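You operate a simulated robot arm through the tools that you are given. There is no shell and no other tool. Be economical: measure what you need, move in short steps, check, and stop when the job is done.

Carry out the task below with a simulated robot arm. There is one attempt and no reset: what you move stays moved.

TASK
Put the folded blue cloth from the optics bench top on the low shelf of the optics bench. Put one of the black lens from the optics bench top on the long beige table top. Open the third drawer from the top of the blue cabinet, take the black pen and put it in the inside from the top of the third drawer of the blue cabinet, then shut the drawer. Fetch the move card and set it on the long beige table top. Put the steel post on the blue-legged table top away on the optics bench top. Put the black post base on the long beige table top away on the optics bench top. Open the blue flap. The order is free. Set down upright: black post base.

Only the result counts: the job must be done as asked and must still hold three seconds after the hand-in. Knocking over, shifting, dropping, spilling or breaking anything else fails it. Flat cloth is picked up by pressing the open fingertips on it (5 to 10 N) and closing them slowly along it; thin cloth reads only 2 to 8 mm in the jaws.

THE ROBOT
A 7-joint arm with a two-finger parallel gripper on a trunk, on a base that drives. Base frame: it is fixed to the floor where the robot stands at the start and does not move with it; the origin is under the middle of the robot, x ahead of it, y to its left, z up; the surface under the hand at the start is at about z = 820. Lengths are in mm, angles in rad, forces in N, time in s.
Its first joint turns from -2.897 to 2.897 rad. Places, roughly: black lens [750, 500, 1000]; black pen (13x2x2 cm) [400, -900, 800]; black post base (6x5x6 cm) [-1400, 600, 800]; blue flap [700, -1000, 1100]; folded blue cloth (8x6x2 cm) [500, -100, 800]; inside of the third drawer of the blue cabinet [-1200, -3800, 400]; long beige table top [-1200, 1200, 800]; low shelf of the optics bench [700, -300, 300]; move card [-1000, -250, 750]; optics bench top [700, -300, 800]; steel post (5x5x15 cm) [-1400, 0, 800]; third drawer of the blue cabinet [-1100, -3800, 500]. Payload 3.43 kg.
Tool frame: the origin (TCP) lies between the finger pads and is the grasp point; the fingertips stand 30 mm ahead of it; z points along the fingers, y is the line along which they close. The gripper opens to 94 mm. The fingers are 28 mm wide and 10 mm thick; the gripper's body (50 by 96 mm) begins 55 mm behind the TCP.
Orientation is that of the tool frame in the base frame, as a unit quaternion [x, y, z, w]. With the fingers straight down and closing along the base's y, the tool's x points along the base's -x, its y along +y and its z along -z.

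THE INTERFACE
- The arm moves only by the tool jog_arm. Its argument "targets" is a list that holds one entry, the list of rows, each a list of 7 numbers: the gripper command, from -1 (fully open) to 1 (shut), values between in proportion, then the shift along the tool's x, y, z in mm, then the turn, a rotation vector about the tool's x, y, z in rad. In form: [[[gripper, x, y, z, ax, ay, az], ...]]. A call has 1 to 8 rows; each row is the pose to reach, as a shift and turn from the pose commanded when the call began, along the tool's axes at that moment. Rows are played at 5 a second. More than 50 mm and 0.15 rad between two rows, or a gripper value outside its range, and nothing of the call is played. A pose out of reach is approached as far as the arm can. The call stops where the force on the tool passes 40 N (or 10 N more than at its start, if that is more) or the arm is blocked; 0.2 s more then pass. Each finger travels about 45 mm/s and halts on what it meets, pressing with about 40 N; the grip force reading is that of the motor and also rises with nothing between the fingers. The clock runs only during rows and for 0.2 s after the last one: add rows that repeat a pose to give the fingers time. It gives the time, the measured TCP pose, the force on the tool (base axes), the opening and the grip force at its end, in the units of the frame above (readings bear some noise), with the torque about the TCP (base axes, N m) and any sound that the robot's microphone picked up.
- Cameras (640 x 400 px; columns grow to the right, rows downward): "scene" is now at [497.6, 161.6, 979.9]; the picture's right is [-0.58, -0.82, 0.00], its down [-0.30, 0.21, -0.93] and it looks along [0.76, -0.54, -0.37] (base axes); focal length 214 px, centre (320, 200). "wrist" rides on the gripper at [76, 14, -103] in the tool frame; the picture's right is [-0.18, 0.98, 0.00], its down [-0.75, -0.14, -0.64] and it looks along [-0.63, -0.12, 0.77] (tool axes); focal length 243 px, centre (320, 200). There is no depth. A picture from a camera that has moved, and an enlarged one, comes with that camera's place and axes in the base frame and with its lens.
- camera(camera): a new picture of that camera. No time passes.
- move_column(by): slides the trunk up (or, below 0, down) by that many mm; the arm and the scene camera ride with it, the base frame stays. It gives what a move gives, with no picture.
- drive_base(legs): drives the robot by 1 to 6 legs, each [ahead, left, turn to the left] in mm, mm and rad, along the robot's own axes; the way and the turn of a leg run together, so that a leg with both is an arc; at most 1500 mm and 3.142 rad a leg. The arm and the cameras ride along, it lands a little off, and it stops where it bumps. It gives what a move gives.
- head_to(pan, tilt): turns the head with the scene camera to pan (to the left, within 1.798 rad either way) and tilt (down, from -0.506 to 1.204), counted from straight ahead of the robot. It gives what a move gives.
- zoom(camera, box): a new picture of the part [left, top, right, bottom] of that camera's present view, enlarged. No time passes.
- close_job(): hands the job in; it is judged then, once.

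Go step by step. Nothing tells you exact positions but the pictures and the camera data: compare them with the known pose of the tool, close in by small moves and look again before you grip or let go. The budget is 217 turns and 198 pictures, counting those below and the enlarged ones. Unless the task says otherwise, let go and move clear before handing in.

The tools are called after "Request:" by a JSON object that holds its "method" and its "body". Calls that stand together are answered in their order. jog_arm: Moves the arm, as the interface text tells. Its arguments: {"type":"object","properties":{"targets":{"type":"array","items":{"type":"array","items":{"type":"array","items":{"type":"number"}}}}},"required":["targets"]} The other tools are called the same way: move_column (by) slides the trunk up or down; drive_base (legs) drives the base; head_to (pan, tilt) turns the head that bears the scene camera; camera (camera) takes a picture; zoom (camera, box) takes an enlarged picture of a part of a camera's view; close_job () hands the job in.

At the start:

```text
time: 0.0
ee_pos: [681.6, -170.8, 1138.4]
orientation: [0.0, 1.0, -0.011, -0.019]
force: [0.2, 0.0, 0.1]
ft_torque: [-0.04, 0.04, -0.02]
gripper_width: 94.2
finger_force: 0.0
trunk travel left (down, up): [-55.0, 435.0]
robot x, y, heading: [0.7, 3.1, -0.002]
head pan, tilt: [-0.618, 0.377]
```

scene: 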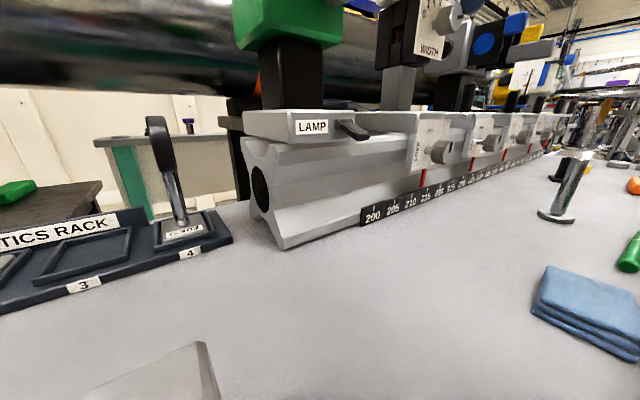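
wrist: 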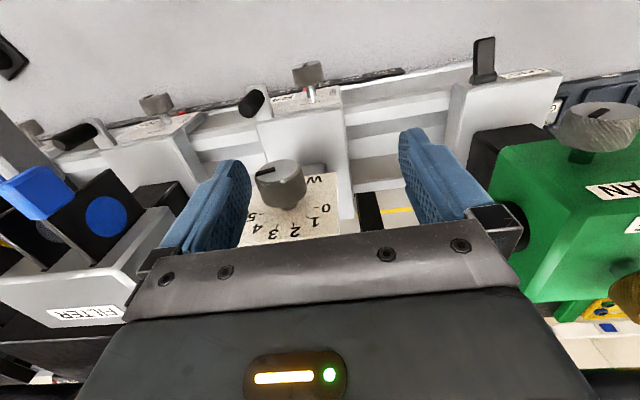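

I see the optics bench with the rail, the lens rack at left, and the blue cloth at right. I'll look around with the head first.

Request:
{"method": "head_to", "body": {"pan": -1.1, "tilt": 0.6}}

Request:
{"method": "camera", "body": {"camera": "scene"}}

Request:
{"method": "head_to", "body": {"pan": 0.3, "tilt": 0.4}}

Request:
{"method": "camera", "body": {"camera": "scene"}}

Request:
{"method": "head_to", "body": {"pan": -1.7, "tilt": 0.3}}

Request:
{"method": "camera", "body": {"camera": "scene"}}

Request:
{"method": "head_to", "body": {"pan": 1.7, "tilt": 0.3}}

Request:
{"method": "camera", "body": {"camera": "scene"}}

```text
time: 0.9
ee_pos: [682.8, -169.7, 1137.0]
orientation: [-0.001, 1.0, -0.013, -0.023]
force: [0.2, 0.1, 0.4]
ft_torque: [0.0, 0.01, -0.01]
gripper_width: 94.0
finger_force: 0.1
trunk travel left (down, up): [-55.0, 435.0]
robot x, y, heading: [4.2, -1.0, -0.001]
head pan, tilt: [-1.1, 0.6]
```

```text
195 pictures are left
camera scene: at [462.1, 136.6, 959.6], right [-0.89, -0.45, 0.0], down [-0.26, 0.5, -0.83], along [0.38, -0.74, -0.56], focal length 214 px, centre (320, 200)
```

scene: 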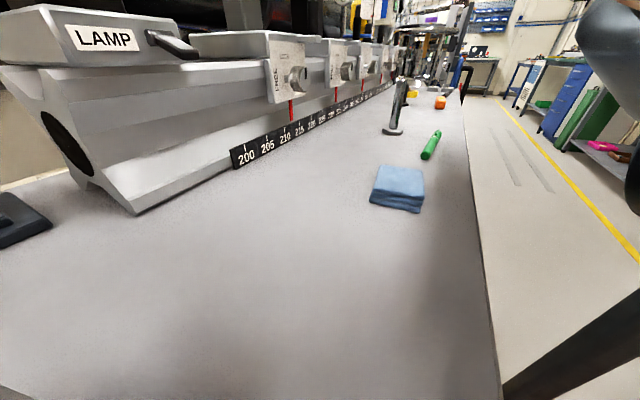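

```text
time: 2.5
ee_pos: [683.1, -170.4, 1137.1]
orientation: [-0.001, 1.0, -0.012, -0.022]
force: [-0.2, 0.2, -0.4]
ft_torque: [-0.03, -0.03, -0.02]
gripper_width: 93.7
finger_force: 0.0
trunk travel left (down, up): [-55.0, 435.0]
robot x, y, heading: [4.5, 0.6, -0.001]
head pan, tilt: [0.3, 0.4]
```

```text
194 pictures are left
camera scene: at [510.4, 242.6, 977.8], right [0.29, -0.96, 0.0], down [-0.37, -0.11, -0.92], along [0.88, 0.27, -0.39], focal length 214 px, centre (320, 200)
```

scene: 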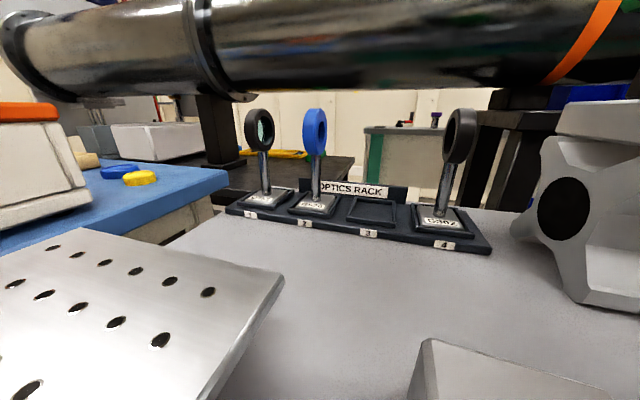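

```text
time: 4.4
ee_pos: [683.1, -169.3, 1137.9]
orientation: [0.001, 1.0, -0.012, -0.023]
force: [0.3, 0.3, 0.5]
ft_torque: [-0.02, 0.03, 0.0]
gripper_width: 94.1
finger_force: 0.0
trunk travel left (down, up): [-55.0, 435.0]
robot x, y, heading: [2.8, -0.6, -0.005]
head pan, tilt: [-1.7, 0.3]
```

```text
193 pictures are left
camera scene: at [488.0, 149.7, 982.2], right [-0.7, -0.71, 0.0], down [-0.25, 0.24, -0.94], along [0.67, -0.66, -0.35], focal length 214 px, centre (320, 200)
```

scene: 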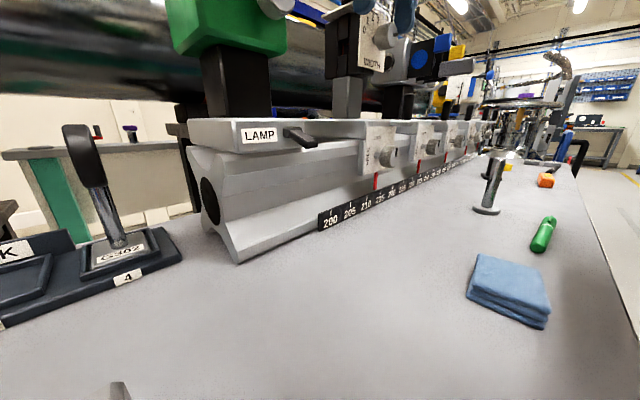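

```text
time: 7.2
ee_pos: [682.1, -169.1, 1137.4]
orientation: [0.0, 1.0, -0.013, -0.022]
force: [1.3, 0.9, 0.7]
ft_torque: [0.0, 0.0, -0.01]
gripper_width: 93.8
finger_force: 0.0
trunk travel left (down, up): [-55.0, 435.0]
robot x, y, heading: [1.3, -1.4, 0.005]
head pan, tilt: [1.7, 0.3]
```

```text
192 pictures are left
camera scene: at [409.9, 307.9, 987.1], right [0.99, 0.13, 0.0], down [0.04, -0.29, -0.96], along [-0.12, 0.95, -0.3], focal length 214 px, centre (320, 200)
```

scene: 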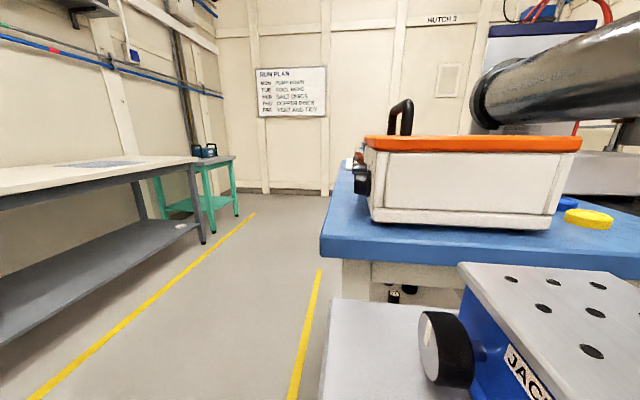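

The bench front edge is near x≈400, with the cloth near (480,-85) and the lens rack at y≈400. I'll lift, back off and look around.

Request:
{"method": "move_column", "body": {"by": 150}}

Request:
{"method": "drive_base", "body": {"legs": [[-300, 0, 0]]}}

Request:
{"method": "head_to", "body": {"pan": -1.2, "tilt": 0.5}}

```text
time: 9.0
ee_pos: [682.5, -169.1, 1286.7]
orientation: [0.0, 1.0, -0.013, -0.023]
force: [-0.1, -0.2, 0.3]
ft_torque: [0.01, -0.02, 0.01]
gripper_width: 94.1
finger_force: 0.1
trunk travel left (down, up): [-205.0, 285.0]
robot x, y, heading: [0.1, 2.4, 0.002]
head pan, tilt: [1.7, 0.3]
```

```text
time: 11.0
ee_pos: [382.3, -168.6, 1287.2]
orientation: [0.0, 1.0, -0.013, -0.023]
force: [-0.5, 0.6, -0.6]
ft_torque: [0.01, 0.0, 0.02]
gripper_width: 93.9
finger_force: 0.0
trunk travel left (down, up): [-205.0, 285.0]
robot x, y, heading: [-303.2, 0.6, 0.003]
head pan, tilt: [1.7, 0.3]
```

```text
time: 13.6
ee_pos: [382.5, -167.9, 1286.7]
orientation: [-0.001, 1.0, -0.013, -0.023]
force: [-0.1, -0.6, -0.3]
ft_torque: [0.0, 0.0, -0.03]
gripper_width: 94.0
finger_force: 0.1
trunk travel left (down, up): [-205.0, 285.0]
robot x, y, heading: [-301.8, 1.1, 0.003]
head pan, tilt: [-1.201, 0.499]
```

Request:
{"method": "camera", "body": {"camera": "scene"}}

Request:
{"method": "camera", "body": {"camera": "wrist"}}

```text
191 pictures are left
camera scene: at [160.4, 134.2, 1114.7], right [-0.9, -0.43, 0.0], down [-0.22, 0.47, -0.86], along [0.37, -0.77, -0.52], focal length 214 px, centre (320, 200)
```

scene: 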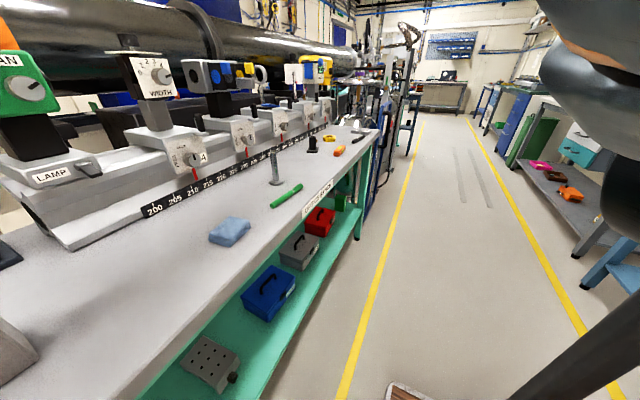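

```text
190 pictures are left
camera wrist: at [313.0, -150.9, 1391.9], right [0.18, 0.98, -0.03], down [0.78, -0.12, 0.61], along [0.59, -0.14, -0.79], focal length 243 px, centre (320, 200)
```

wrist: 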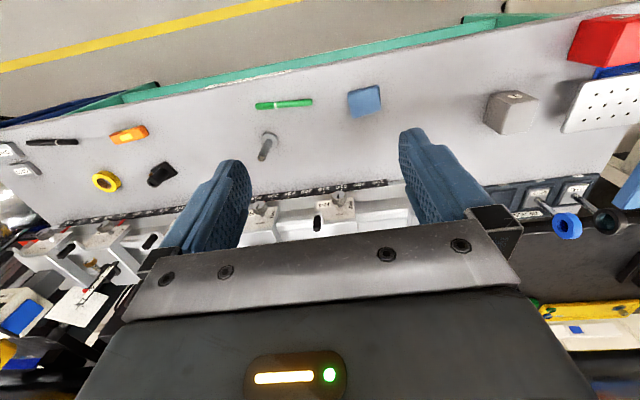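

Good overview: the green low shelf has cases on it. Let me zoom in on the shelf and the far part of the bench (pen, flap).

Request:
{"method": "zoom", "body": {"camera": "scene", "box": [150, 120, 390, 400]}}

Request:
{"method": "zoom", "body": {"camera": "scene", "box": [180, 40, 420, 190]}}

Request:
{"method": "zoom", "body": {"camera": "scene", "box": [400, 50, 640, 300]}}

```text
1.43 times, centred on (270, 260) of scene
camera zoom: at [160.4, 134.2, 1114.7], right [-0.9, -0.43, 0.0], down [-0.22, 0.47, -0.86], along [0.37, -0.77, -0.52], focal length 306 px, centre (391, 114)
```

zoom: 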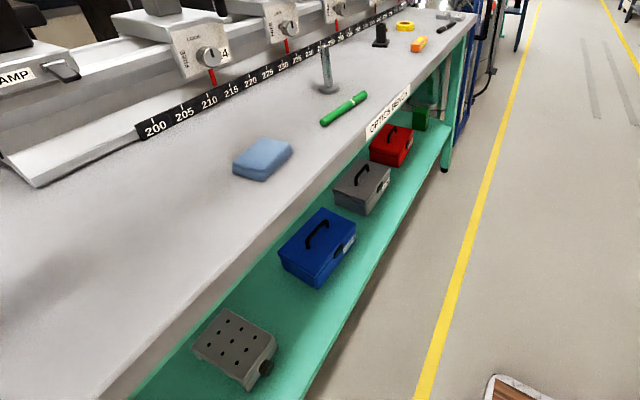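

```text
2.67 times, centred on (300, 115) of scene
camera zoom: at [160.4, 134.2, 1114.7], right [-0.9, -0.43, 0.0], down [-0.22, 0.47, -0.86], along [0.37, -0.77, -0.52], focal length 572 px, centre (373, 427)
```

zoom: 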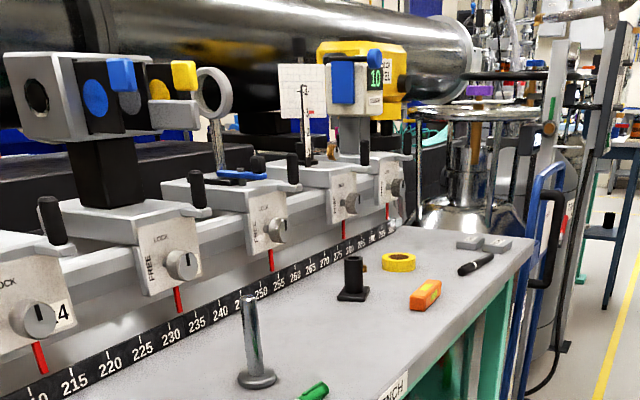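

```text
1.60 times, centred on (520, 175) of scene
camera zoom: at [160.4, 134.2, 1114.7], right [-0.9, -0.43, 0.0], down [-0.22, 0.47, -0.86], along [0.37, -0.77, -0.52], focal length 343 px, centre (0, 240)
```

zoom: 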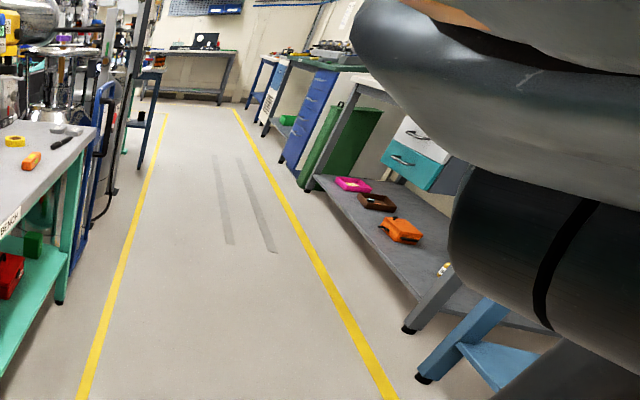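

Cloth near (472,-98,838), aligned roughly with the bench; the shelf gap between steel block and blue case is straight below it. I'll lower and move above the cloth.

Request:
{"method": "move_column", "body": {"by": -150}}

Request:
{"method": "jog_arm", "body": {"targets": [[[-1, -20, 15, 35, -0.026, -0.046, 0], [-1, -40, 30, 70, -0.026, -0.046, 0], [-1, -60, 45, 105, -0.026, -0.046, 0], [-1, -80, 60, 140, -0.026, -0.046, 0], [-1, -90, 70, 170, -0.026, -0.046, 0], [-1, -90, 70, 170, -0.026, -0.046, 0]]]}}

Request:
{"method": "camera", "body": {"camera": "wrist"}}

Request:
{"method": "head_to", "body": {"pan": -0.6, "tilt": 0.6}}

Request:
{"method": "camera", "body": {"camera": "scene"}}

```text
time: 15.3
ee_pos: [383.2, -169.1, 1136.3]
orientation: [0.0, 1.0, -0.013, -0.024]
force: [-0.2, 0.1, -0.6]
ft_torque: [0.05, 0.0, -0.02]
gripper_width: 94.1
finger_force: 0.0
trunk travel left (down, up): [-55.0, 435.0]
robot x, y, heading: [-301.4, 1.2, 0.001]
head pan, tilt: [-1.201, 0.499]
```

```text
time: 16.7
ee_pos: [465.4, -103.7, 961.7]
orientation: [0.0, 1.0, 0.002, 0.002]
force: [-0.2, 0.2, -0.5]
ft_torque: [0.01, -0.01, -0.02]
gripper_width: 94.0
finger_force: 0.0
trunk travel left (down, up): [-55.0, 435.0]
robot x, y, heading: [-301.2, 0.1, 0.003]
head pan, tilt: [-1.201, 0.499]
```

```text
186 pictures are left
camera wrist: at [390.4, -88.6, 1063.7], right [0.18, 0.98, 0.0], down [0.75, -0.14, 0.64], along [0.63, -0.12, -0.77], focal length 243 px, centre (320, 200)
```

wrist: 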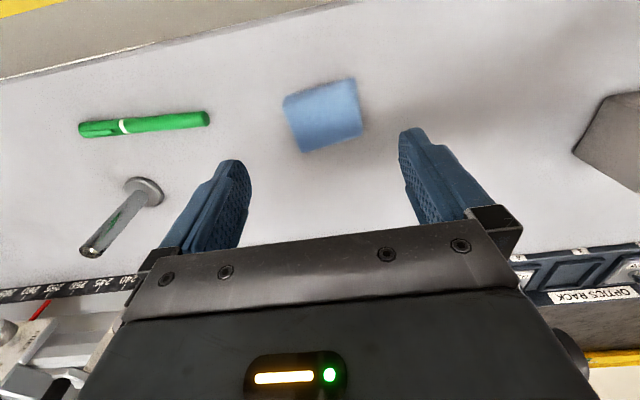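

```text
time: 17.7
ee_pos: [465.3, -104.2, 962.0]
orientation: [0.001, 1.0, -0.001, 0.001]
force: [-0.3, 0.0, -0.9]
ft_torque: [-0.03, 0.01, 0.0]
gripper_width: 94.1
finger_force: 0.1
trunk travel left (down, up): [-55.0, 435.0]
robot x, y, heading: [-305.0, -4.0, -0.002]
head pan, tilt: [-0.6, 0.6]
```

```text
185 pictures are left
camera scene: at [145.2, 161.3, 917.4], right [-0.92, -0.4, 0.0], down [-0.36, 0.84, -0.4], along [0.16, -0.37, -0.92], focal length 214 px, centre (320, 200)
```

scene: 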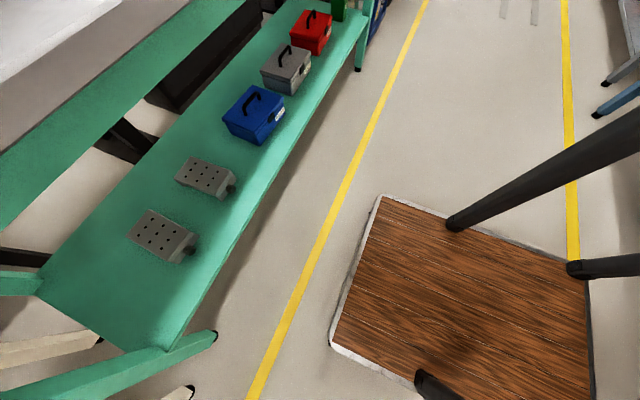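

The cloth is about 66–80 mm along y, centred near (476,-102). I'll straddle it and descend, then check.

Request:
{"method": "jog_arm", "body": {"targets": [[[-1, -11, 2, 40, 0, 0, 0], [-1, -11, 2, 80, 0, 0, 0], [-1, -11, 2, 80, 0, 0, 0]]]}}

Request:
{"method": "camera", "body": {"camera": "wrist"}}

```text
time: 18.5
ee_pos: [474.1, -107.2, 884.9]
orientation: [0.007, 1.0, 0.003, 0.003]
force: [-0.4, 0.7, -0.6]
ft_torque: [-0.01, -0.02, 0.01]
gripper_width: 94.1
finger_force: 0.1
trunk travel left (down, up): [-55.0, 435.0]
robot x, y, heading: [-297.3, 0.2, -0.001]
head pan, tilt: [-0.6, 0.6]
```

```text
184 pictures are left
camera wrist: at [399.6, -91.8, 986.0], right [0.2, 0.98, 0.01], down [0.75, -0.16, 0.65], along [0.63, -0.12, -0.76], focal length 243 px, centre (320, 200)
```

wrist: 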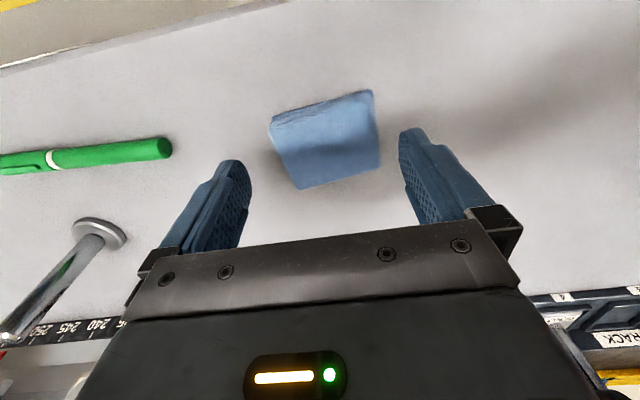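

Centred at y≈-99. Final descent and slow close.

Request:
{"method": "jog_arm", "body": {"targets": [[[-1, -2, 7, 15, 0, 0, 0], [-1, -2, 7, 30, 0, 0, 0], [-1, -2, 7, 32, 0, 0, 0], [-1, -2, 7, 32, 0, 0, 0]]]}}

Request:
{"method": "camera", "body": {"camera": "wrist"}}

```text
time: 19.5
ee_pos: [476.3, -107.5, 850.9]
orientation: [0.015, 1.0, 0.004, 0.004]
force: [-0.7, -1.1, -0.2]
ft_torque: [0.0, -0.03, 0.04]
gripper_width: 93.9
finger_force: 0.0
trunk travel left (down, up): [-55.0, 435.0]
robot x, y, heading: [-306.2, -0.9, 0.003]
head pan, tilt: [-0.6, 0.6]
```

```text
183 pictures are left
camera wrist: at [400.6, -90.7, 953.7], right [0.21, 0.98, 0.01], down [0.74, -0.17, 0.65], along [0.63, -0.13, -0.76], focal length 243 px, centre (320, 200)
```

wrist: 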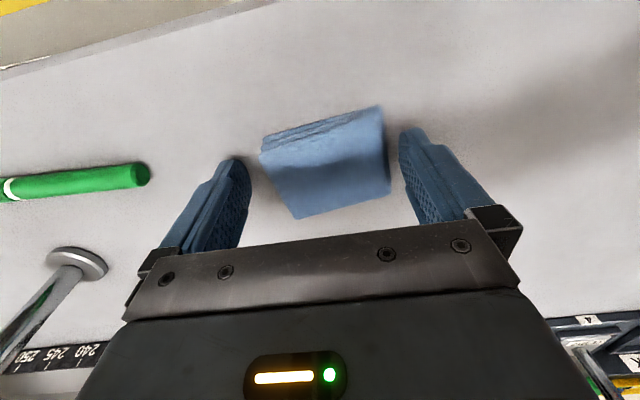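

Fingers straddle the cloth; closing.

Request:
{"method": "jog_arm", "body": {"targets": [[[-0.8, 0, 3, 0, 0, 0, 0], [-0.6, 0, 3, 0, 0, 0, 0], [-0.4, 0, 3, 0, 0, 0, 0], [-0.2, 0, 3, 0, 0, 0, 0], [0.0, 0, 3, 0, 0, 0, 0], [0.2, 0, 3, 0, 0, 0, 0], [0.4, 0, 3, 0, 0, 0, 0], [0.4, 0, 3, 0, 0, 0, 0]]]}}

Request:
{"method": "camera", "body": {"camera": "wrist"}}

```text
time: 21.3
ee_pos: [475.1, -108.5, 850.4]
orientation: [0.017, 1.0, 0.001, 0.002]
force: [2.0, 2.6, 13.0]
ft_torque: [0.24, -0.23, 0.14]
gripper_width: 70.6
finger_force: 40.3
trunk travel left (down, up): [-55.0, 435.0]
robot x, y, heading: [-303.3, -3.0, 0.005]
head pan, tilt: [-0.6, 0.6]
```

```text
182 pictures are left
camera wrist: at [399.8, -90.2, 953.0], right [0.22, 0.98, 0.0], down [0.75, -0.17, 0.64], along [0.63, -0.14, -0.76], focal length 243 px, centre (320, 200)
```

wrist: 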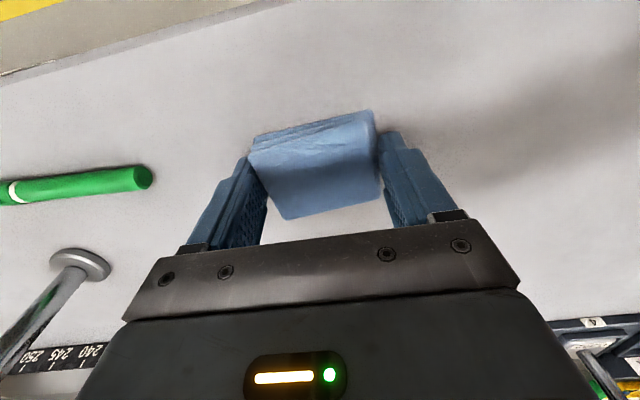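

It holds at 70 mm with 40 N. Lift and look.

Request:
{"method": "jog_arm", "body": {"targets": [[[1, 0, 0, -20, 0, 0, 0], [1, 0, 0, -60, 0, 0, 0], [1, 0, 0, -100, 0, 0, 0], [1, 0, 0, -100, 0, 0, 0]]]}}

Request:
{"method": "camera", "body": {"camera": "wrist"}}

Request:
{"method": "camera", "body": {"camera": "scene"}}

```text
time: 22.3
ee_pos: [478.2, -92.7, 950.2]
orientation: [0.001, 1.0, 0.001, 0.0]
force: [-0.5, 0.2, 0.0]
ft_torque: [-0.04, 0.02, 0.01]
gripper_width: 69.8
finger_force: 39.6
trunk travel left (down, up): [-55.0, 435.0]
robot x, y, heading: [-298.7, 0.6, -0.002]
head pan, tilt: [-0.6, 0.6]
```

```text
181 pictures are left
camera wrist: at [402.7, -77.9, 1052.0], right [0.19, 0.98, 0.0], down [0.75, -0.14, 0.64], along [0.63, -0.12, -0.77], focal length 243 px, centre (320, 200)
```

wrist: 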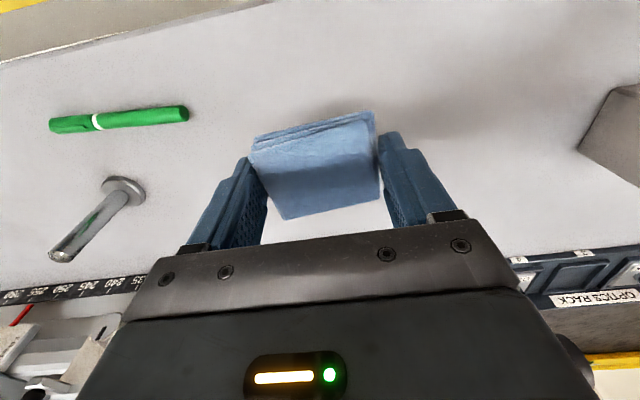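

```text
180 pictures are left
camera scene: at [145.0, 166.6, 913.6], right [-0.9, -0.43, 0.0], down [-0.4, 0.85, -0.34], along [0.15, -0.31, -0.94], focal length 214 px, centre (320, 200)
```

scene: 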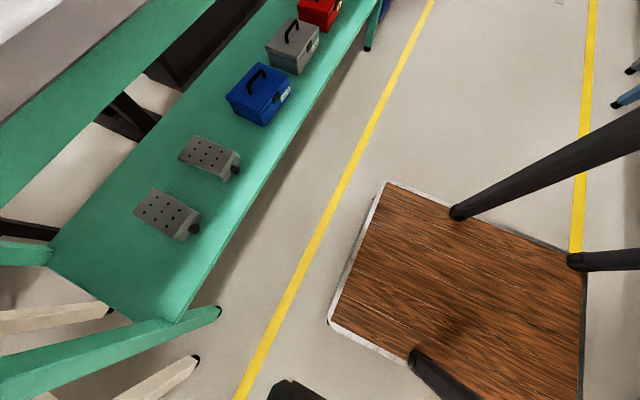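

Cloth is lifted. For the shelf, I'll back off, tilt the tool about 30° forward, lower it in front of the bench, then drive in.

Request:
{"method": "drive_base", "body": {"legs": [[-210, 0, 0]]}}

Request:
{"method": "move_column", "body": {"by": -55}}

Request:
{"method": "jog_arm", "body": {"targets": [[[1, 20, -10, 40, 0, 0, 0], [1, 40, -20, 80, 0, 0.1, 0], [1, 60, -30, 120, 0, 0.2, 0], [1, 80, -40, 160, 0, 0.3, 0], [1, 90, -40, 200, 0, 0.4, 0], [1, 90, -40, 240, 0, 0.5, 0], [1, 90, -40, 280, 0, 0.5, 0], [1, 90, -40, 280, 0, 0.5, 0]]]}}

Request:
{"method": "camera", "body": {"camera": "wrist"}}

Request:
{"method": "camera", "body": {"camera": "scene"}}

```text
time: 24.0
ee_pos: [276.2, -94.2, 951.5]
orientation: [0.004, 1.0, 0.002, 0.002]
force: [0.4, -0.1, -0.5]
ft_torque: [-0.03, 0.0, 0.01]
gripper_width: 69.6
finger_force: 40.2
trunk travel left (down, up): [-55.0, 435.0]
robot x, y, heading: [-499.2, 3.1, -0.002]
head pan, tilt: [-0.6, 0.6]
stopped in leg 1: the robot was blocked; the commanded pose is now the measured one
```

```text
time: 25.0
ee_pos: [276.3, -91.8, 894.7]
orientation: [0.002, 1.0, 0.0, 0.001]
force: [0.0, -0.1, -0.8]
ft_torque: [0.01, 0.01, 0.04]
gripper_width: 69.1
finger_force: 39.7
trunk travel left (down, up): [0.0, 490.0]
robot x, y, heading: [-500.6, -0.6, 0.009]
head pan, tilt: [-0.6, 0.6]
```

```text
time: 26.8
ee_pos: [187.2, -132.9, 613.0]
orientation: [0.0, 0.969, 0.0, -0.248]
force: [0.1, -0.2, 0.5]
ft_torque: [-0.01, 0.0, 0.02]
gripper_width: 68.6
finger_force: 39.6
trunk travel left (down, up): [0.0, 490.0]
robot x, y, heading: [-499.1, 1.3, -0.0]
head pan, tilt: [-0.6, 0.6]
```

```text
179 pictures are left
camera wrist: at [170.9, -117.3, 740.4], right [0.16, 0.98, -0.09], down [0.97, -0.14, 0.2], along [0.19, -0.12, -0.98], focal length 243 px, centre (320, 200)
```

wrist: 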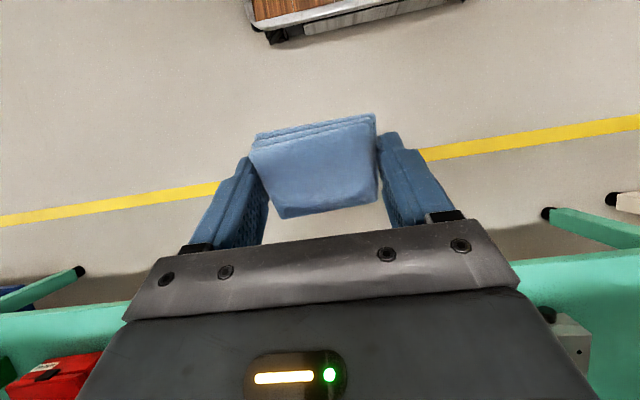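

```text
178 pictures are left
camera scene: at [-6.4, 167.2, 904.7], right [-0.56, -0.83, 0.0], down [-0.47, 0.32, -0.83], along [0.68, -0.46, -0.57], focal length 214 px, centre (320, 200)
```

scene: 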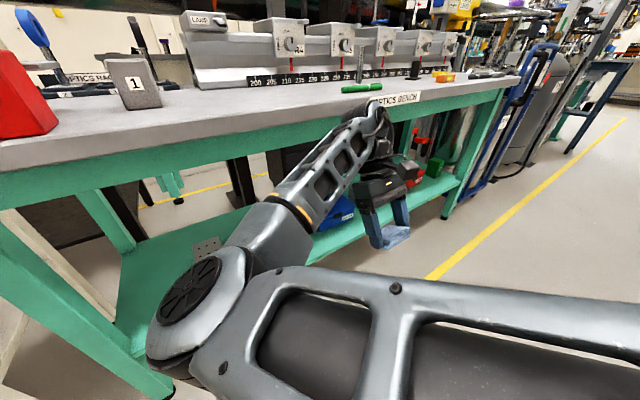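

I tilted the wrong way (tool z now leans backward). I'll rotate −1.0 rad about tool y in place.

Request:
{"method": "jog_arm", "body": {"targets": [[[1, 0, 0, 0, 0, -0.14, 0], [1, 0, 0, 0, 0, -0.28, 0], [1, 0, 0, 0, 0, -0.42, 0], [1, 0, 0, 0, 0, -0.56, 0], [1, 0, 0, 0, 0, -0.7, 0], [1, 0, 0, 0, 0, -0.84, 0], [1, 0, 0, 0, 0, -0.98, 0], [1, 0, 0, 0, 0, -0.98, 0]]]}}

Request:
{"method": "camera", "body": {"camera": "wrist"}}

Request:
{"method": "camera", "body": {"camera": "scene"}}

```text
time: 28.6
ee_pos: [187.2, -132.0, 614.2]
orientation: [0.002, 0.971, 0.0, 0.24]
force: [0.3, 1.1, 0.2]
ft_torque: [0.02, 0.0, 0.02]
gripper_width: 68.6
finger_force: 39.5
trunk travel left (down, up): [0.0, 490.0]
robot x, y, heading: [-498.5, 0.6, 0.002]
head pan, tilt: [-0.6, 0.6]
```

```text
177 pictures are left
camera wrist: at [73.2, -116.1, 670.1], right [0.17, 0.98, 0.09], down [0.37, -0.14, 0.92], along [0.91, -0.12, -0.39], focal length 243 px, centre (320, 200)
```

wrist: 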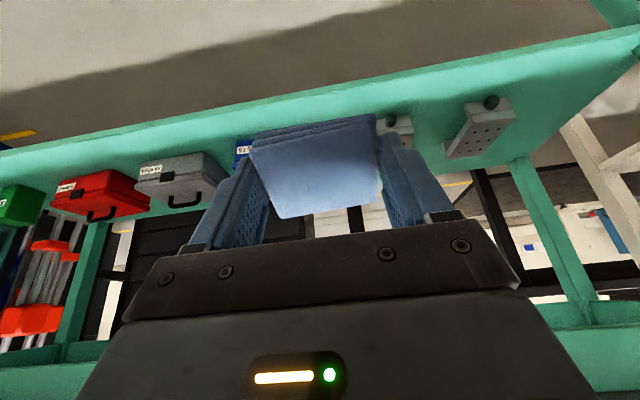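

```text
176 pictures are left
camera scene: at [-6.4, 167.2, 904.7], right [-0.56, -0.83, 0.0], down [-0.47, 0.32, -0.83], along [0.68, -0.46, -0.56], focal length 214 px, centre (320, 200)
```

scene: 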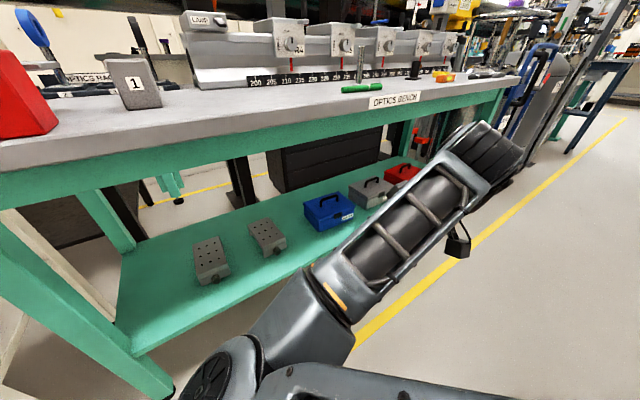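

Tilt is right now. Shelf z≈295, front edge x≈430. Lower to TCP z≈390.

Request:
{"method": "jog_arm", "body": {"targets": [[[1, 21, 0, 40, 0, 0, 0], [1, 42, 0, 80, 0, 0, 0], [1, 63, 0, 120, 0, 0, 0], [1, 84, 0, 160, 0, 0, 0], [1, 104, 0, 198, 0, 0, 0], [1, 104, 0, 198, 0, 0, 0]]]}}

Request:
{"method": "camera", "body": {"camera": "wrist"}}

Request:
{"method": "camera", "body": {"camera": "scene"}}

```text
time: 30.0
ee_pos: [186.8, -131.9, 391.4]
orientation: [0.002, 0.971, -0.001, 0.238]
force: [0.6, -0.9, 0.2]
ft_torque: [-0.02, 0.0, 0.03]
gripper_width: 68.5
finger_force: 40.3
trunk travel left (down, up): [0.0, 490.0]
robot x, y, heading: [-497.8, -1.4, 0.005]
head pan, tilt: [-0.6, 0.6]
```

```text
175 pictures are left
camera wrist: at [72.4, -115.9, 445.6], right [0.17, 0.98, 0.09], down [0.37, -0.14, 0.92], along [0.91, -0.12, -0.39], focal length 243 px, centre (320, 200)
```

wrist: 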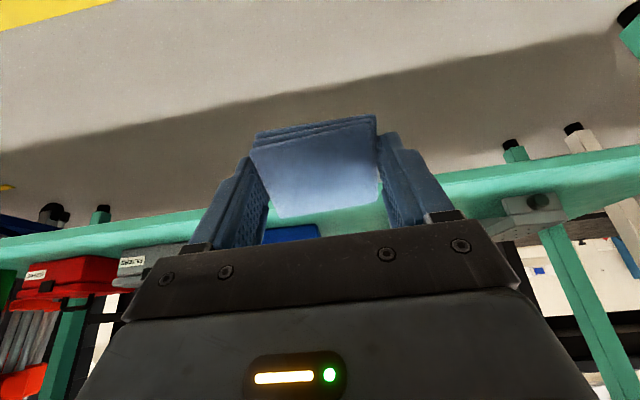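

```text
174 pictures are left
camera scene: at [-6.4, 167.2, 904.7], right [-0.56, -0.83, 0.0], down [-0.47, 0.32, -0.83], along [0.68, -0.46, -0.56], focal length 214 px, centre (320, 200)
```

scene: 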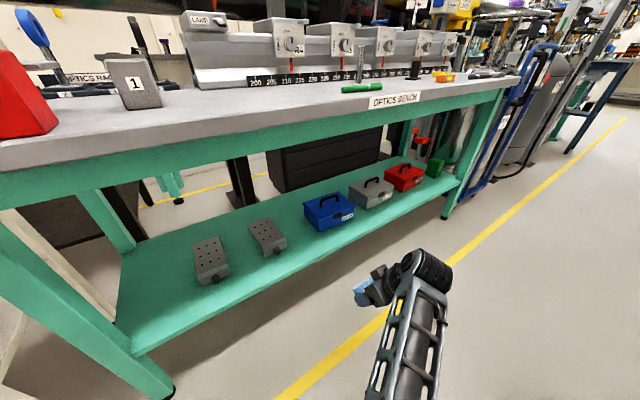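

Triangulated: shelf top z≈300, front edge x≈447. Driving in ~303 mm.

Request:
{"method": "drive_base", "body": {"legs": [[303, 0, 0]]}}

Request:
{"method": "camera", "body": {"camera": "wrist"}}

Request:
{"method": "camera", "body": {"camera": "scene"}}

```text
time: 32.0
ee_pos: [485.8, -128.8, 390.9]
orientation: [0.001, 0.971, 0.0, 0.238]
force: [0.0, -0.6, -0.3]
ft_torque: [-0.02, -0.01, 0.03]
gripper_width: 68.4
finger_force: 39.9
trunk travel left (down, up): [0.0, 490.0]
robot x, y, heading: [-199.6, -0.9, 0.001]
head pan, tilt: [-0.6, 0.6]
```

```text
173 pictures are left
camera wrist: at [373.1, -113.6, 446.1], right [0.16, 0.98, 0.09], down [0.37, -0.14, 0.92], along [0.91, -0.12, -0.39], focal length 243 px, centre (320, 200)
```

wrist: 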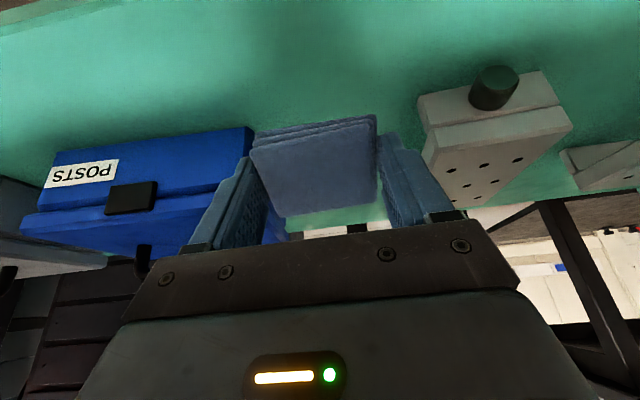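

```text
172 pictures are left
camera scene: at [293.6, 169.3, 904.7], right [-0.56, -0.83, 0.0], down [-0.47, 0.32, -0.83], along [0.68, -0.46, -0.56], focal length 214 px, centre (320, 200)
```

scene: 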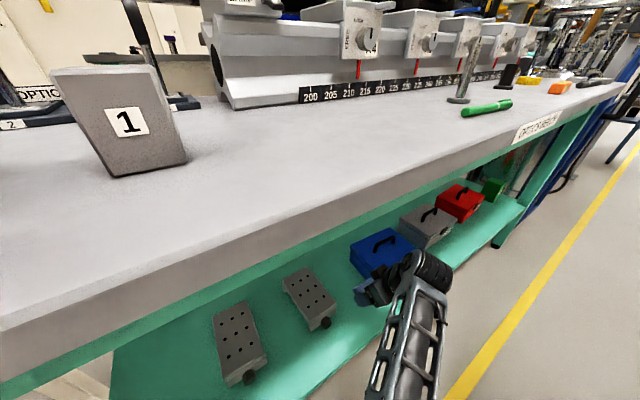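

Gap edges at y≈-191 and -47; centre at -120. Lower to near contact.

Request:
{"method": "jog_arm", "body": {"targets": [[[1, 12, 8, 22, 0, 0, 0], [1, 21, 8, 40, 0, 0, 0], [1, 23, 8, 44, 0, 0, 0], [1, 23, 8, 44, 0, 0, 0]]]}}

Request:
{"method": "camera", "body": {"camera": "wrist"}}

```text
time: 33.0
ee_pos: [485.1, -122.1, 340.1]
orientation: [0.001, 0.971, 0.0, 0.239]
force: [0.0, 0.2, -0.5]
ft_torque: [0.01, 0.02, -0.02]
gripper_width: 68.4
finger_force: 40.1
trunk travel left (down, up): [0.0, 490.0]
robot x, y, heading: [-203.6, 0.8, 0.008]
head pan, tilt: [-0.6, 0.6]
```

```text
171 pictures are left
camera wrist: at [372.7, -106.3, 395.7], right [0.16, 0.98, 0.09], down [0.37, -0.14, 0.92], along [0.91, -0.12, -0.39], focal length 243 px, centre (320, 200)
```

wrist: 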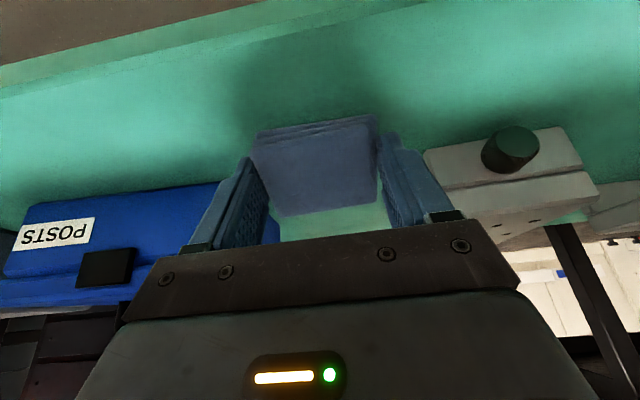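

Not in contact yet; continuing down in small steps.

Request:
{"method": "jog_arm", "body": {"targets": [[[1, 3, 0, 5, 0, 0, 0], [1, 5, 0, 9, 0, 0, 0], [1, 7, 0, 13, 0, 0, 0], [1, 7, 0, 13, 0, 0, 0]]]}}

Request:
{"method": "camera", "body": {"camera": "wrist"}}

```text
time: 33.5
ee_pos: [486.6, -122.2, 337.7]
orientation: [-0.001, 0.97, -0.003, 0.242]
force: [-7.3, 3.1, 22.5]
ft_torque: [0.31, 0.45, 0.03]
gripper_width: 68.5
finger_force: 40.0
trunk travel left (down, up): [0.0, 490.0]
robot x, y, heading: [-199.9, -1.3, 0.008]
head pan, tilt: [-0.6, 0.6]
stopped in row 2: the force on the tool passed its limit at 42 N (the readings are from after the stop); the commanded pose is now the measured one
```

```text
170 pictures are left
camera wrist: at [373.1, -106.4, 392.3], right [0.16, 0.98, 0.08], down [0.36, -0.14, 0.92], along [0.92, -0.12, -0.38], focal length 243 px, centre (320, 200)
```

wrist: 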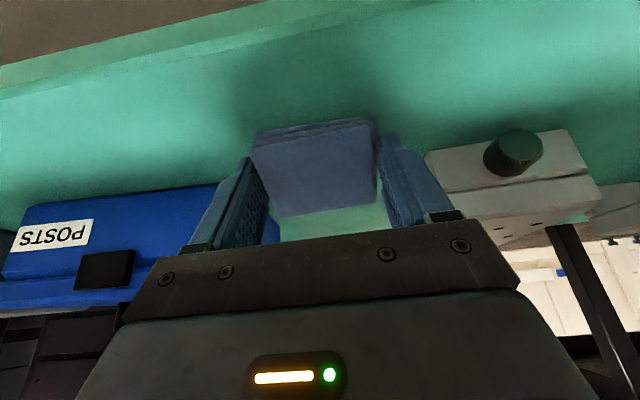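

Contact. I'll flatten the tilt by 0.25 rad pivoting about the cloth's near edge, then open gently.

Request:
{"method": "jog_arm", "body": {"targets": [[[1, -1, 0, -3, 0, 0, 0], [1, -4, 0, 1, 0, 0.12, 0], [1, -8, 0, 5, 0, 0.25, 0], [1, -8, 0, 5, 0, 0.25, 0]]]}}

Request:
{"method": "camera", "body": {"camera": "wrist"}}

Request:
{"method": "camera", "body": {"camera": "scene"}}

```text
time: 34.5
ee_pos: [495.7, -121.4, 335.6]
orientation: [0.0, 0.993, -0.001, 0.117]
force: [-0.2, -1.8, 6.3]
ft_torque: [-0.07, 0.12, 0.02]
gripper_width: 68.3
finger_force: 39.8
trunk travel left (down, up): [0.0, 490.0]
robot x, y, heading: [-200.8, 4.9, 0.004]
head pan, tilt: [-0.6, 0.6]
```

```text
169 pictures are left
camera wrist: at [399.7, -105.9, 416.9], right [0.18, 0.98, 0.04], down [0.58, -0.14, 0.8], along [0.79, -0.12, -0.6], focal length 243 px, centre (320, 200)
```

wrist: 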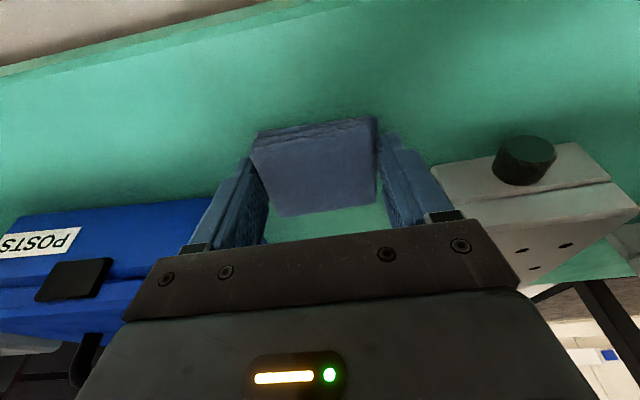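

```text
168 pictures are left
camera scene: at [293.4, 169.4, 904.8], right [-0.56, -0.83, 0.0], down [-0.47, 0.32, -0.83], along [0.68, -0.46, -0.56], focal length 214 px, centre (320, 200)
```

scene: 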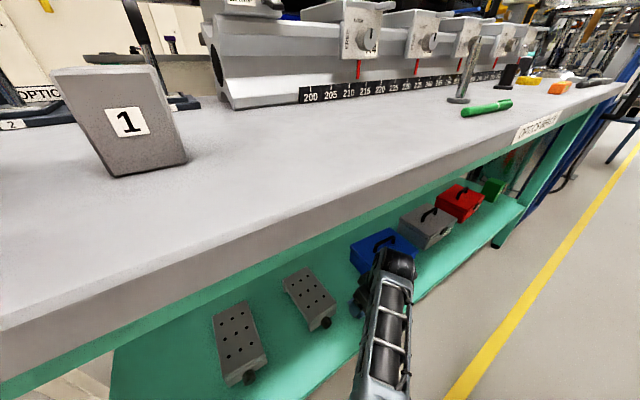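

Open the fingers partly and check.

Request:
{"method": "jog_arm", "body": {"targets": [[[-0.5, 0, 0, 0, 0, 0, 0], [-0.6, 0, 0, 0, 0, 0, 0], [-0.75, 0, 0, 0, 0, 0, 0], [-0.85, 0, 0, 0, 0, 0, 0], [-0.85, 0, 0, 0, 0, 0, 0]]]}}

Request:
{"method": "camera", "body": {"camera": "wrist"}}

```text
time: 35.7
ee_pos: [496.7, -120.7, 336.0]
orientation: [0.0, 0.993, -0.002, 0.119]
force: [0.1, 0.0, 0.2]
ft_torque: [-0.02, 0.02, 0.0]
gripper_width: 87.4
finger_force: 0.1
trunk travel left (down, up): [0.0, 490.0]
robot x, y, heading: [-199.2, 4.5, 0.002]
head pan, tilt: [-0.6, 0.6]
```

```text
167 pictures are left
camera wrist: at [399.7, -105.9, 416.8], right [0.18, 0.98, 0.04], down [0.58, -0.14, 0.8], along [0.79, -0.12, -0.6], focal length 243 px, centre (320, 200)
```

wrist: 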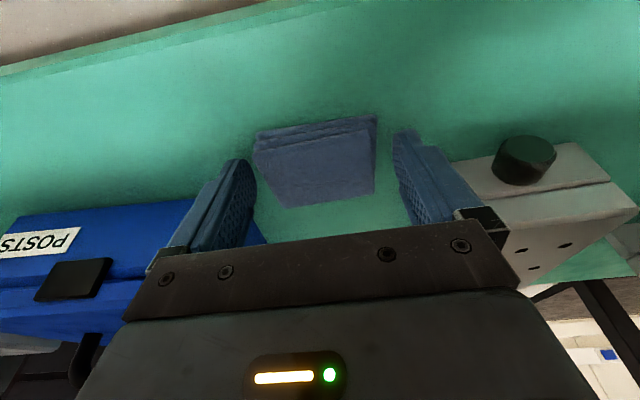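

Cloth is resting on the shelf. Retract up, back off, then raise.

Request:
{"method": "jog_arm", "body": {"targets": [[[-0.85, 0, 0, -25, 0, 0, 0], [-0.85, 0, 0, -60, 0, 0, 0], [-0.85, 0, 0, -80, 0, 0, 0]]]}}

Request:
{"method": "drive_base", "body": {"legs": [[-250, 0, 0]]}}

Request:
{"method": "camera", "body": {"camera": "wrist"}}

```text
time: 36.5
ee_pos: [477.2, -122.3, 413.1]
orientation: [0.0, 0.993, -0.002, 0.118]
force: [0.2, -0.3, 0.3]
ft_torque: [0.04, 0.01, 0.01]
gripper_width: 87.3
finger_force: 0.1
trunk travel left (down, up): [0.0, 490.0]
robot x, y, heading: [-197.1, 1.8, 0.004]
head pan, tilt: [-0.6, 0.6]
```

```text
time: 38.4
ee_pos: [226.3, -122.7, 413.4]
orientation: [0.001, 0.993, -0.001, 0.117]
force: [0.2, 0.7, -0.9]
ft_torque: [0.0, 0.05, -0.01]
gripper_width: 87.3
finger_force: 0.0
trunk travel left (down, up): [0.0, 490.0]
robot x, y, heading: [-453.3, 2.2, 0.003]
head pan, tilt: [-0.6, 0.6]
```

```text
166 pictures are left
camera wrist: at [130.0, -108.3, 495.0], right [0.18, 0.98, 0.04], down [0.58, -0.14, 0.8], along [0.79, -0.12, -0.6], focal length 243 px, centre (320, 200)
```

wrist: 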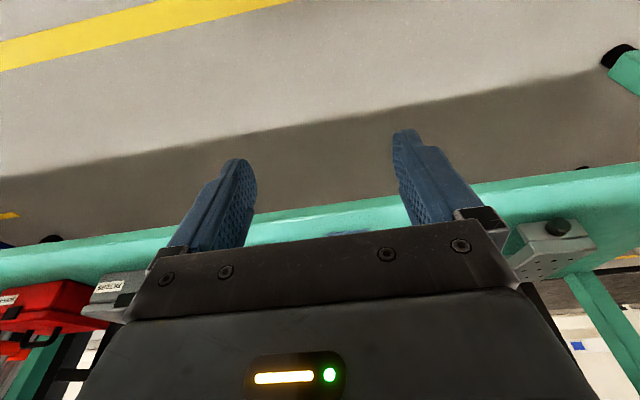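

Now raise for the flap and lens work, and view the scene.

Request:
{"method": "jog_arm", "body": {"targets": [[[-1, -10, 0, -42, 0, 0.06, 0], [-1, -20, 0, -84, 0, 0.12, 0], [-1, -30, 0, -126, 0, 0.18, 0], [-1, -40, 0, -168, 0, 0.237, 0], [-1, -50, 0, -210, 0, 0.237, 0], [-1, -59, 0, -243, 0, 0.237, 0], [-1, -59, 0, -243, 0, 0.237, 0]]]}}

Request:
{"method": "move_column", "body": {"by": 350}}

Request:
{"method": "head_to", "body": {"pan": -0.9, "tilt": 0.4}}

Request:
{"method": "camera", "body": {"camera": "scene"}}

```text
time: 40.0
ee_pos: [226.8, -123.8, 663.4]
orientation: [0.001, 1.0, -0.002, 0.0]
force: [-0.3, -0.2, 0.3]
ft_torque: [0.05, 0.03, 0.01]
gripper_width: 93.9
finger_force: 0.0
trunk travel left (down, up): [0.0, 490.0]
robot x, y, heading: [-448.7, -1.3, 0.007]
head pan, tilt: [-0.6, 0.6]
```

```text
time: 43.4
ee_pos: [227.1, -125.1, 1013.1]
orientation: [0.0, 1.0, -0.001, 0.0]
force: [-1.5, 0.3, -0.2]
ft_torque: [-0.01, -0.01, 0.0]
gripper_width: 94.0
finger_force: 0.0
trunk travel left (down, up): [-350.0, 140.0]
robot x, y, heading: [-451.0, 1.2, 0.005]
head pan, tilt: [-0.6, 0.6]
```

```text
time: 44.2
ee_pos: [226.8, -124.0, 1012.5]
orientation: [0.001, 1.0, -0.002, 0.0]
force: [0.1, -0.7, -0.4]
ft_torque: [-0.01, 0.0, 0.04]
gripper_width: 94.0
finger_force: 0.1
trunk travel left (down, up): [-350.0, 140.0]
robot x, y, heading: [-449.8, -0.8, 0.001]
head pan, tilt: [-0.901, 0.4]
```

```text
165 pictures are left
camera scene: at [28.1, 144.9, 1272.9], right [-0.78, -0.62, 0.0], down [-0.24, 0.3, -0.92], along [0.57, -0.72, -0.39], focal length 214 px, centre (320, 200)
```

scene: 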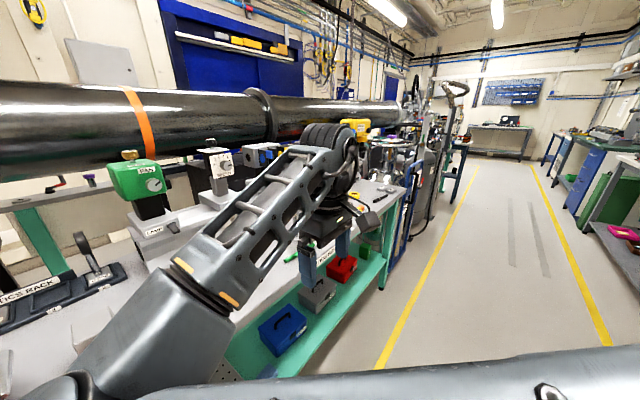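

Now strafe right toward the flap (y≈-800) and look.

Request:
{"method": "drive_base", "body": {"legs": [[80, 0, 0], [0, -780, 0]]}}

Request:
{"method": "head_to", "body": {"pan": -0.4, "tilt": 0.3}}

Request:
{"method": "camera", "body": {"camera": "scene"}}

Request:
{"method": "camera", "body": {"camera": "wrist"}}

```text
time: 49.0
ee_pos: [308.5, -903.1, 1012.7]
orientation: [0.003, 1.0, -0.002, 0.0]
force: [1.0, 0.2, 0.1]
ft_torque: [0.01, 0.01, -0.01]
gripper_width: 93.8
finger_force: 0.1
trunk travel left (down, up): [-350.0, 140.0]
robot x, y, heading: [-371.5, -773.0, 0.0]
head pan, tilt: [-0.901, 0.4]
```

```text
time: 50.0
ee_pos: [307.8, -902.7, 1013.3]
orientation: [0.002, 1.0, -0.001, 0.0]
force: [-0.5, -0.7, 0.2]
ft_torque: [0.0, 0.03, 0.02]
gripper_width: 94.0
finger_force: 0.1
trunk travel left (down, up): [-350.0, 140.0]
robot x, y, heading: [-369.4, -778.9, 0.0]
head pan, tilt: [-0.4, 0.3]
```

```text
164 pictures are left
camera scene: at [138.7, -597.0, 1282.2], right [-0.39, -0.92, 0.0], down [-0.27, 0.12, -0.96], along [0.88, -0.37, -0.3], focal length 214 px, centre (320, 200)
```

scene: 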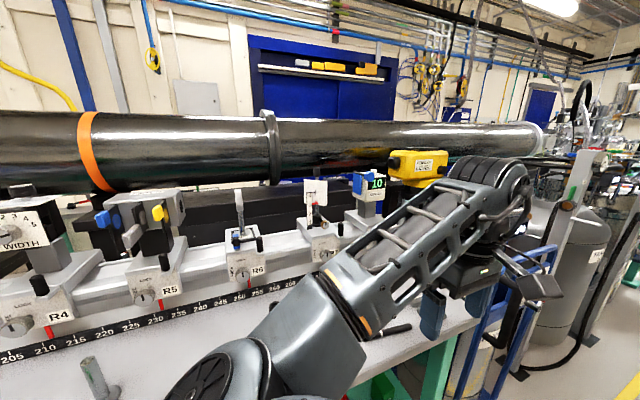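

```text
163 pictures are left
camera wrist: at [233.5, -886.8, 1114.9], right [0.19, 0.98, 0.0], down [0.75, -0.14, 0.64], along [0.63, -0.12, -0.77], focal length 243 px, centre (320, 200)
```

wrist: 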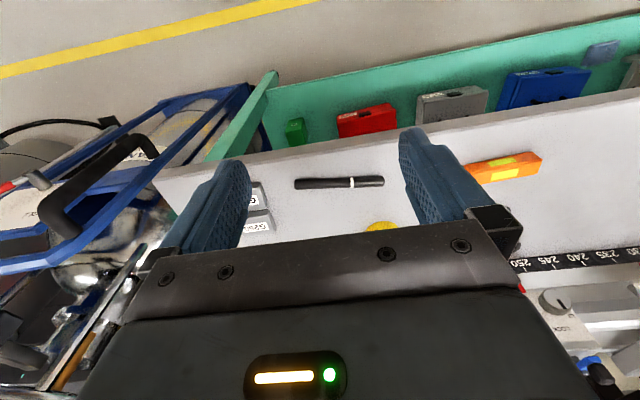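

Request:
{"method": "zoom", "body": {"camera": "scene", "box": [300, 130, 480, 250]}}

Request:
{"method": "zoom", "body": {"camera": "scene", "box": [70, 170, 280, 310]}}

```text
3.33 times, centred on (390, 190) of scene
camera zoom: at [138.7, -597.0, 1282.2], right [-0.39, -0.92, 0.0], down [-0.27, 0.12, -0.96], along [0.88, -0.37, -0.3], focal length 715 px, centre (87, 233)
```

zoom: 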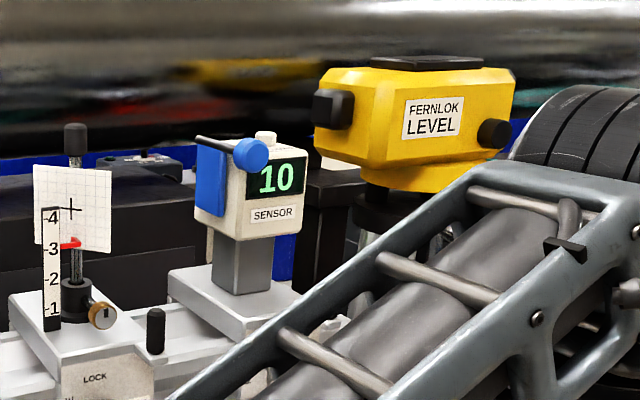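

```text
2.86 times, centred on (175, 240) of scene
camera zoom: at [138.7, -597.0, 1282.2], right [-0.39, -0.92, 0.0], down [-0.27, 0.12, -0.96], along [0.88, -0.37, -0.3], focal length 613 px, centre (734, 86)
```

zoom: 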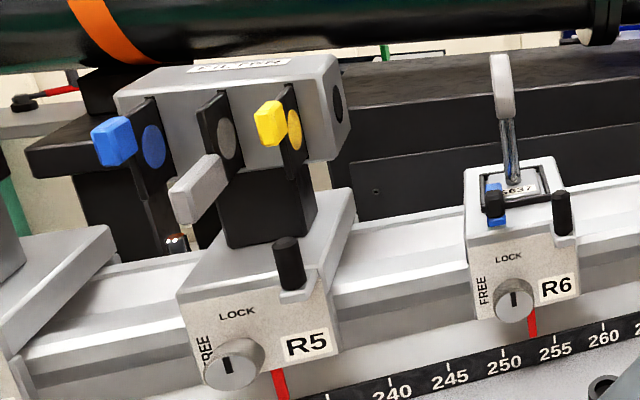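

The flap appears on the left (+y) face of the SENSOR box, with a blue knob and a rod at its top. I want a closer look; I'll pull the arm back and drive nearer.

Request:
{"method": "jog_arm", "body": {"targets": [[[-1, 40, -20, -20, 0, 0, 0], [-1, 80, -40, -40, 0, 0, 0], [-1, 120, -60, -60, 0, 0, 0], [-1, 150, -90, -80, 0, 0, 0], [-1, 170, -120, -100, 0, 0, 0], [-1, 190, -150, -120, 0, 0, 0], [-1, 190, -150, -120, 0, 0, 0]]]}}

Request:
{"method": "drive_base", "body": {"legs": [[200, -60, 0]]}}

Request:
{"method": "head_to", "body": {"pan": -0.5, "tilt": 0.3}}

Request:
{"method": "camera", "body": {"camera": "scene"}}

```text
time: 51.5
ee_pos: [118.9, -1053.3, 1133.6]
orientation: [0.002, 1.0, -0.002, 0.0]
force: [-0.4, 0.6, -0.3]
ft_torque: [0.0, 0.03, 0.03]
gripper_width: 94.0
finger_force: 0.1
trunk travel left (down, up): [-350.0, 140.0]
robot x, y, heading: [-368.3, -780.9, 0.002]
head pan, tilt: [-0.4, 0.3]
```

```text
time: 53.2
ee_pos: [317.0, -1112.3, 1134.4]
orientation: [0.003, 1.0, -0.002, 0.0]
force: [-0.6, -0.3, 1.0]
ft_torque: [0.02, 0.0, 0.01]
gripper_width: 94.1
finger_force: 0.0
trunk travel left (down, up): [-350.0, 140.0]
robot x, y, heading: [-171.5, -832.5, -0.003]
head pan, tilt: [-0.4, 0.3]
```

```text
time: 53.9
ee_pos: [316.0, -1111.8, 1133.8]
orientation: [0.003, 1.0, -0.002, 0.0]
force: [-0.9, 0.9, 0.0]
ft_torque: [0.02, 0.0, 0.0]
gripper_width: 94.2
finger_force: 0.0
trunk travel left (down, up): [-350.0, 140.0]
robot x, y, heading: [-170.8, -835.6, -0.002]
head pan, tilt: [-0.499, 0.3]
```

```text
160 pictures are left
camera scene: at [333.5, -665.8, 1282.2], right [-0.48, -0.88, 0.0], down [-0.26, 0.14, -0.96], along [0.84, -0.46, -0.3], focal length 214 px, centre (320, 200)
```

scene: 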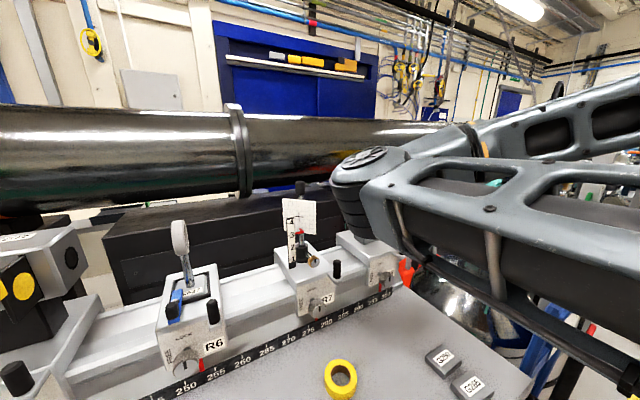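

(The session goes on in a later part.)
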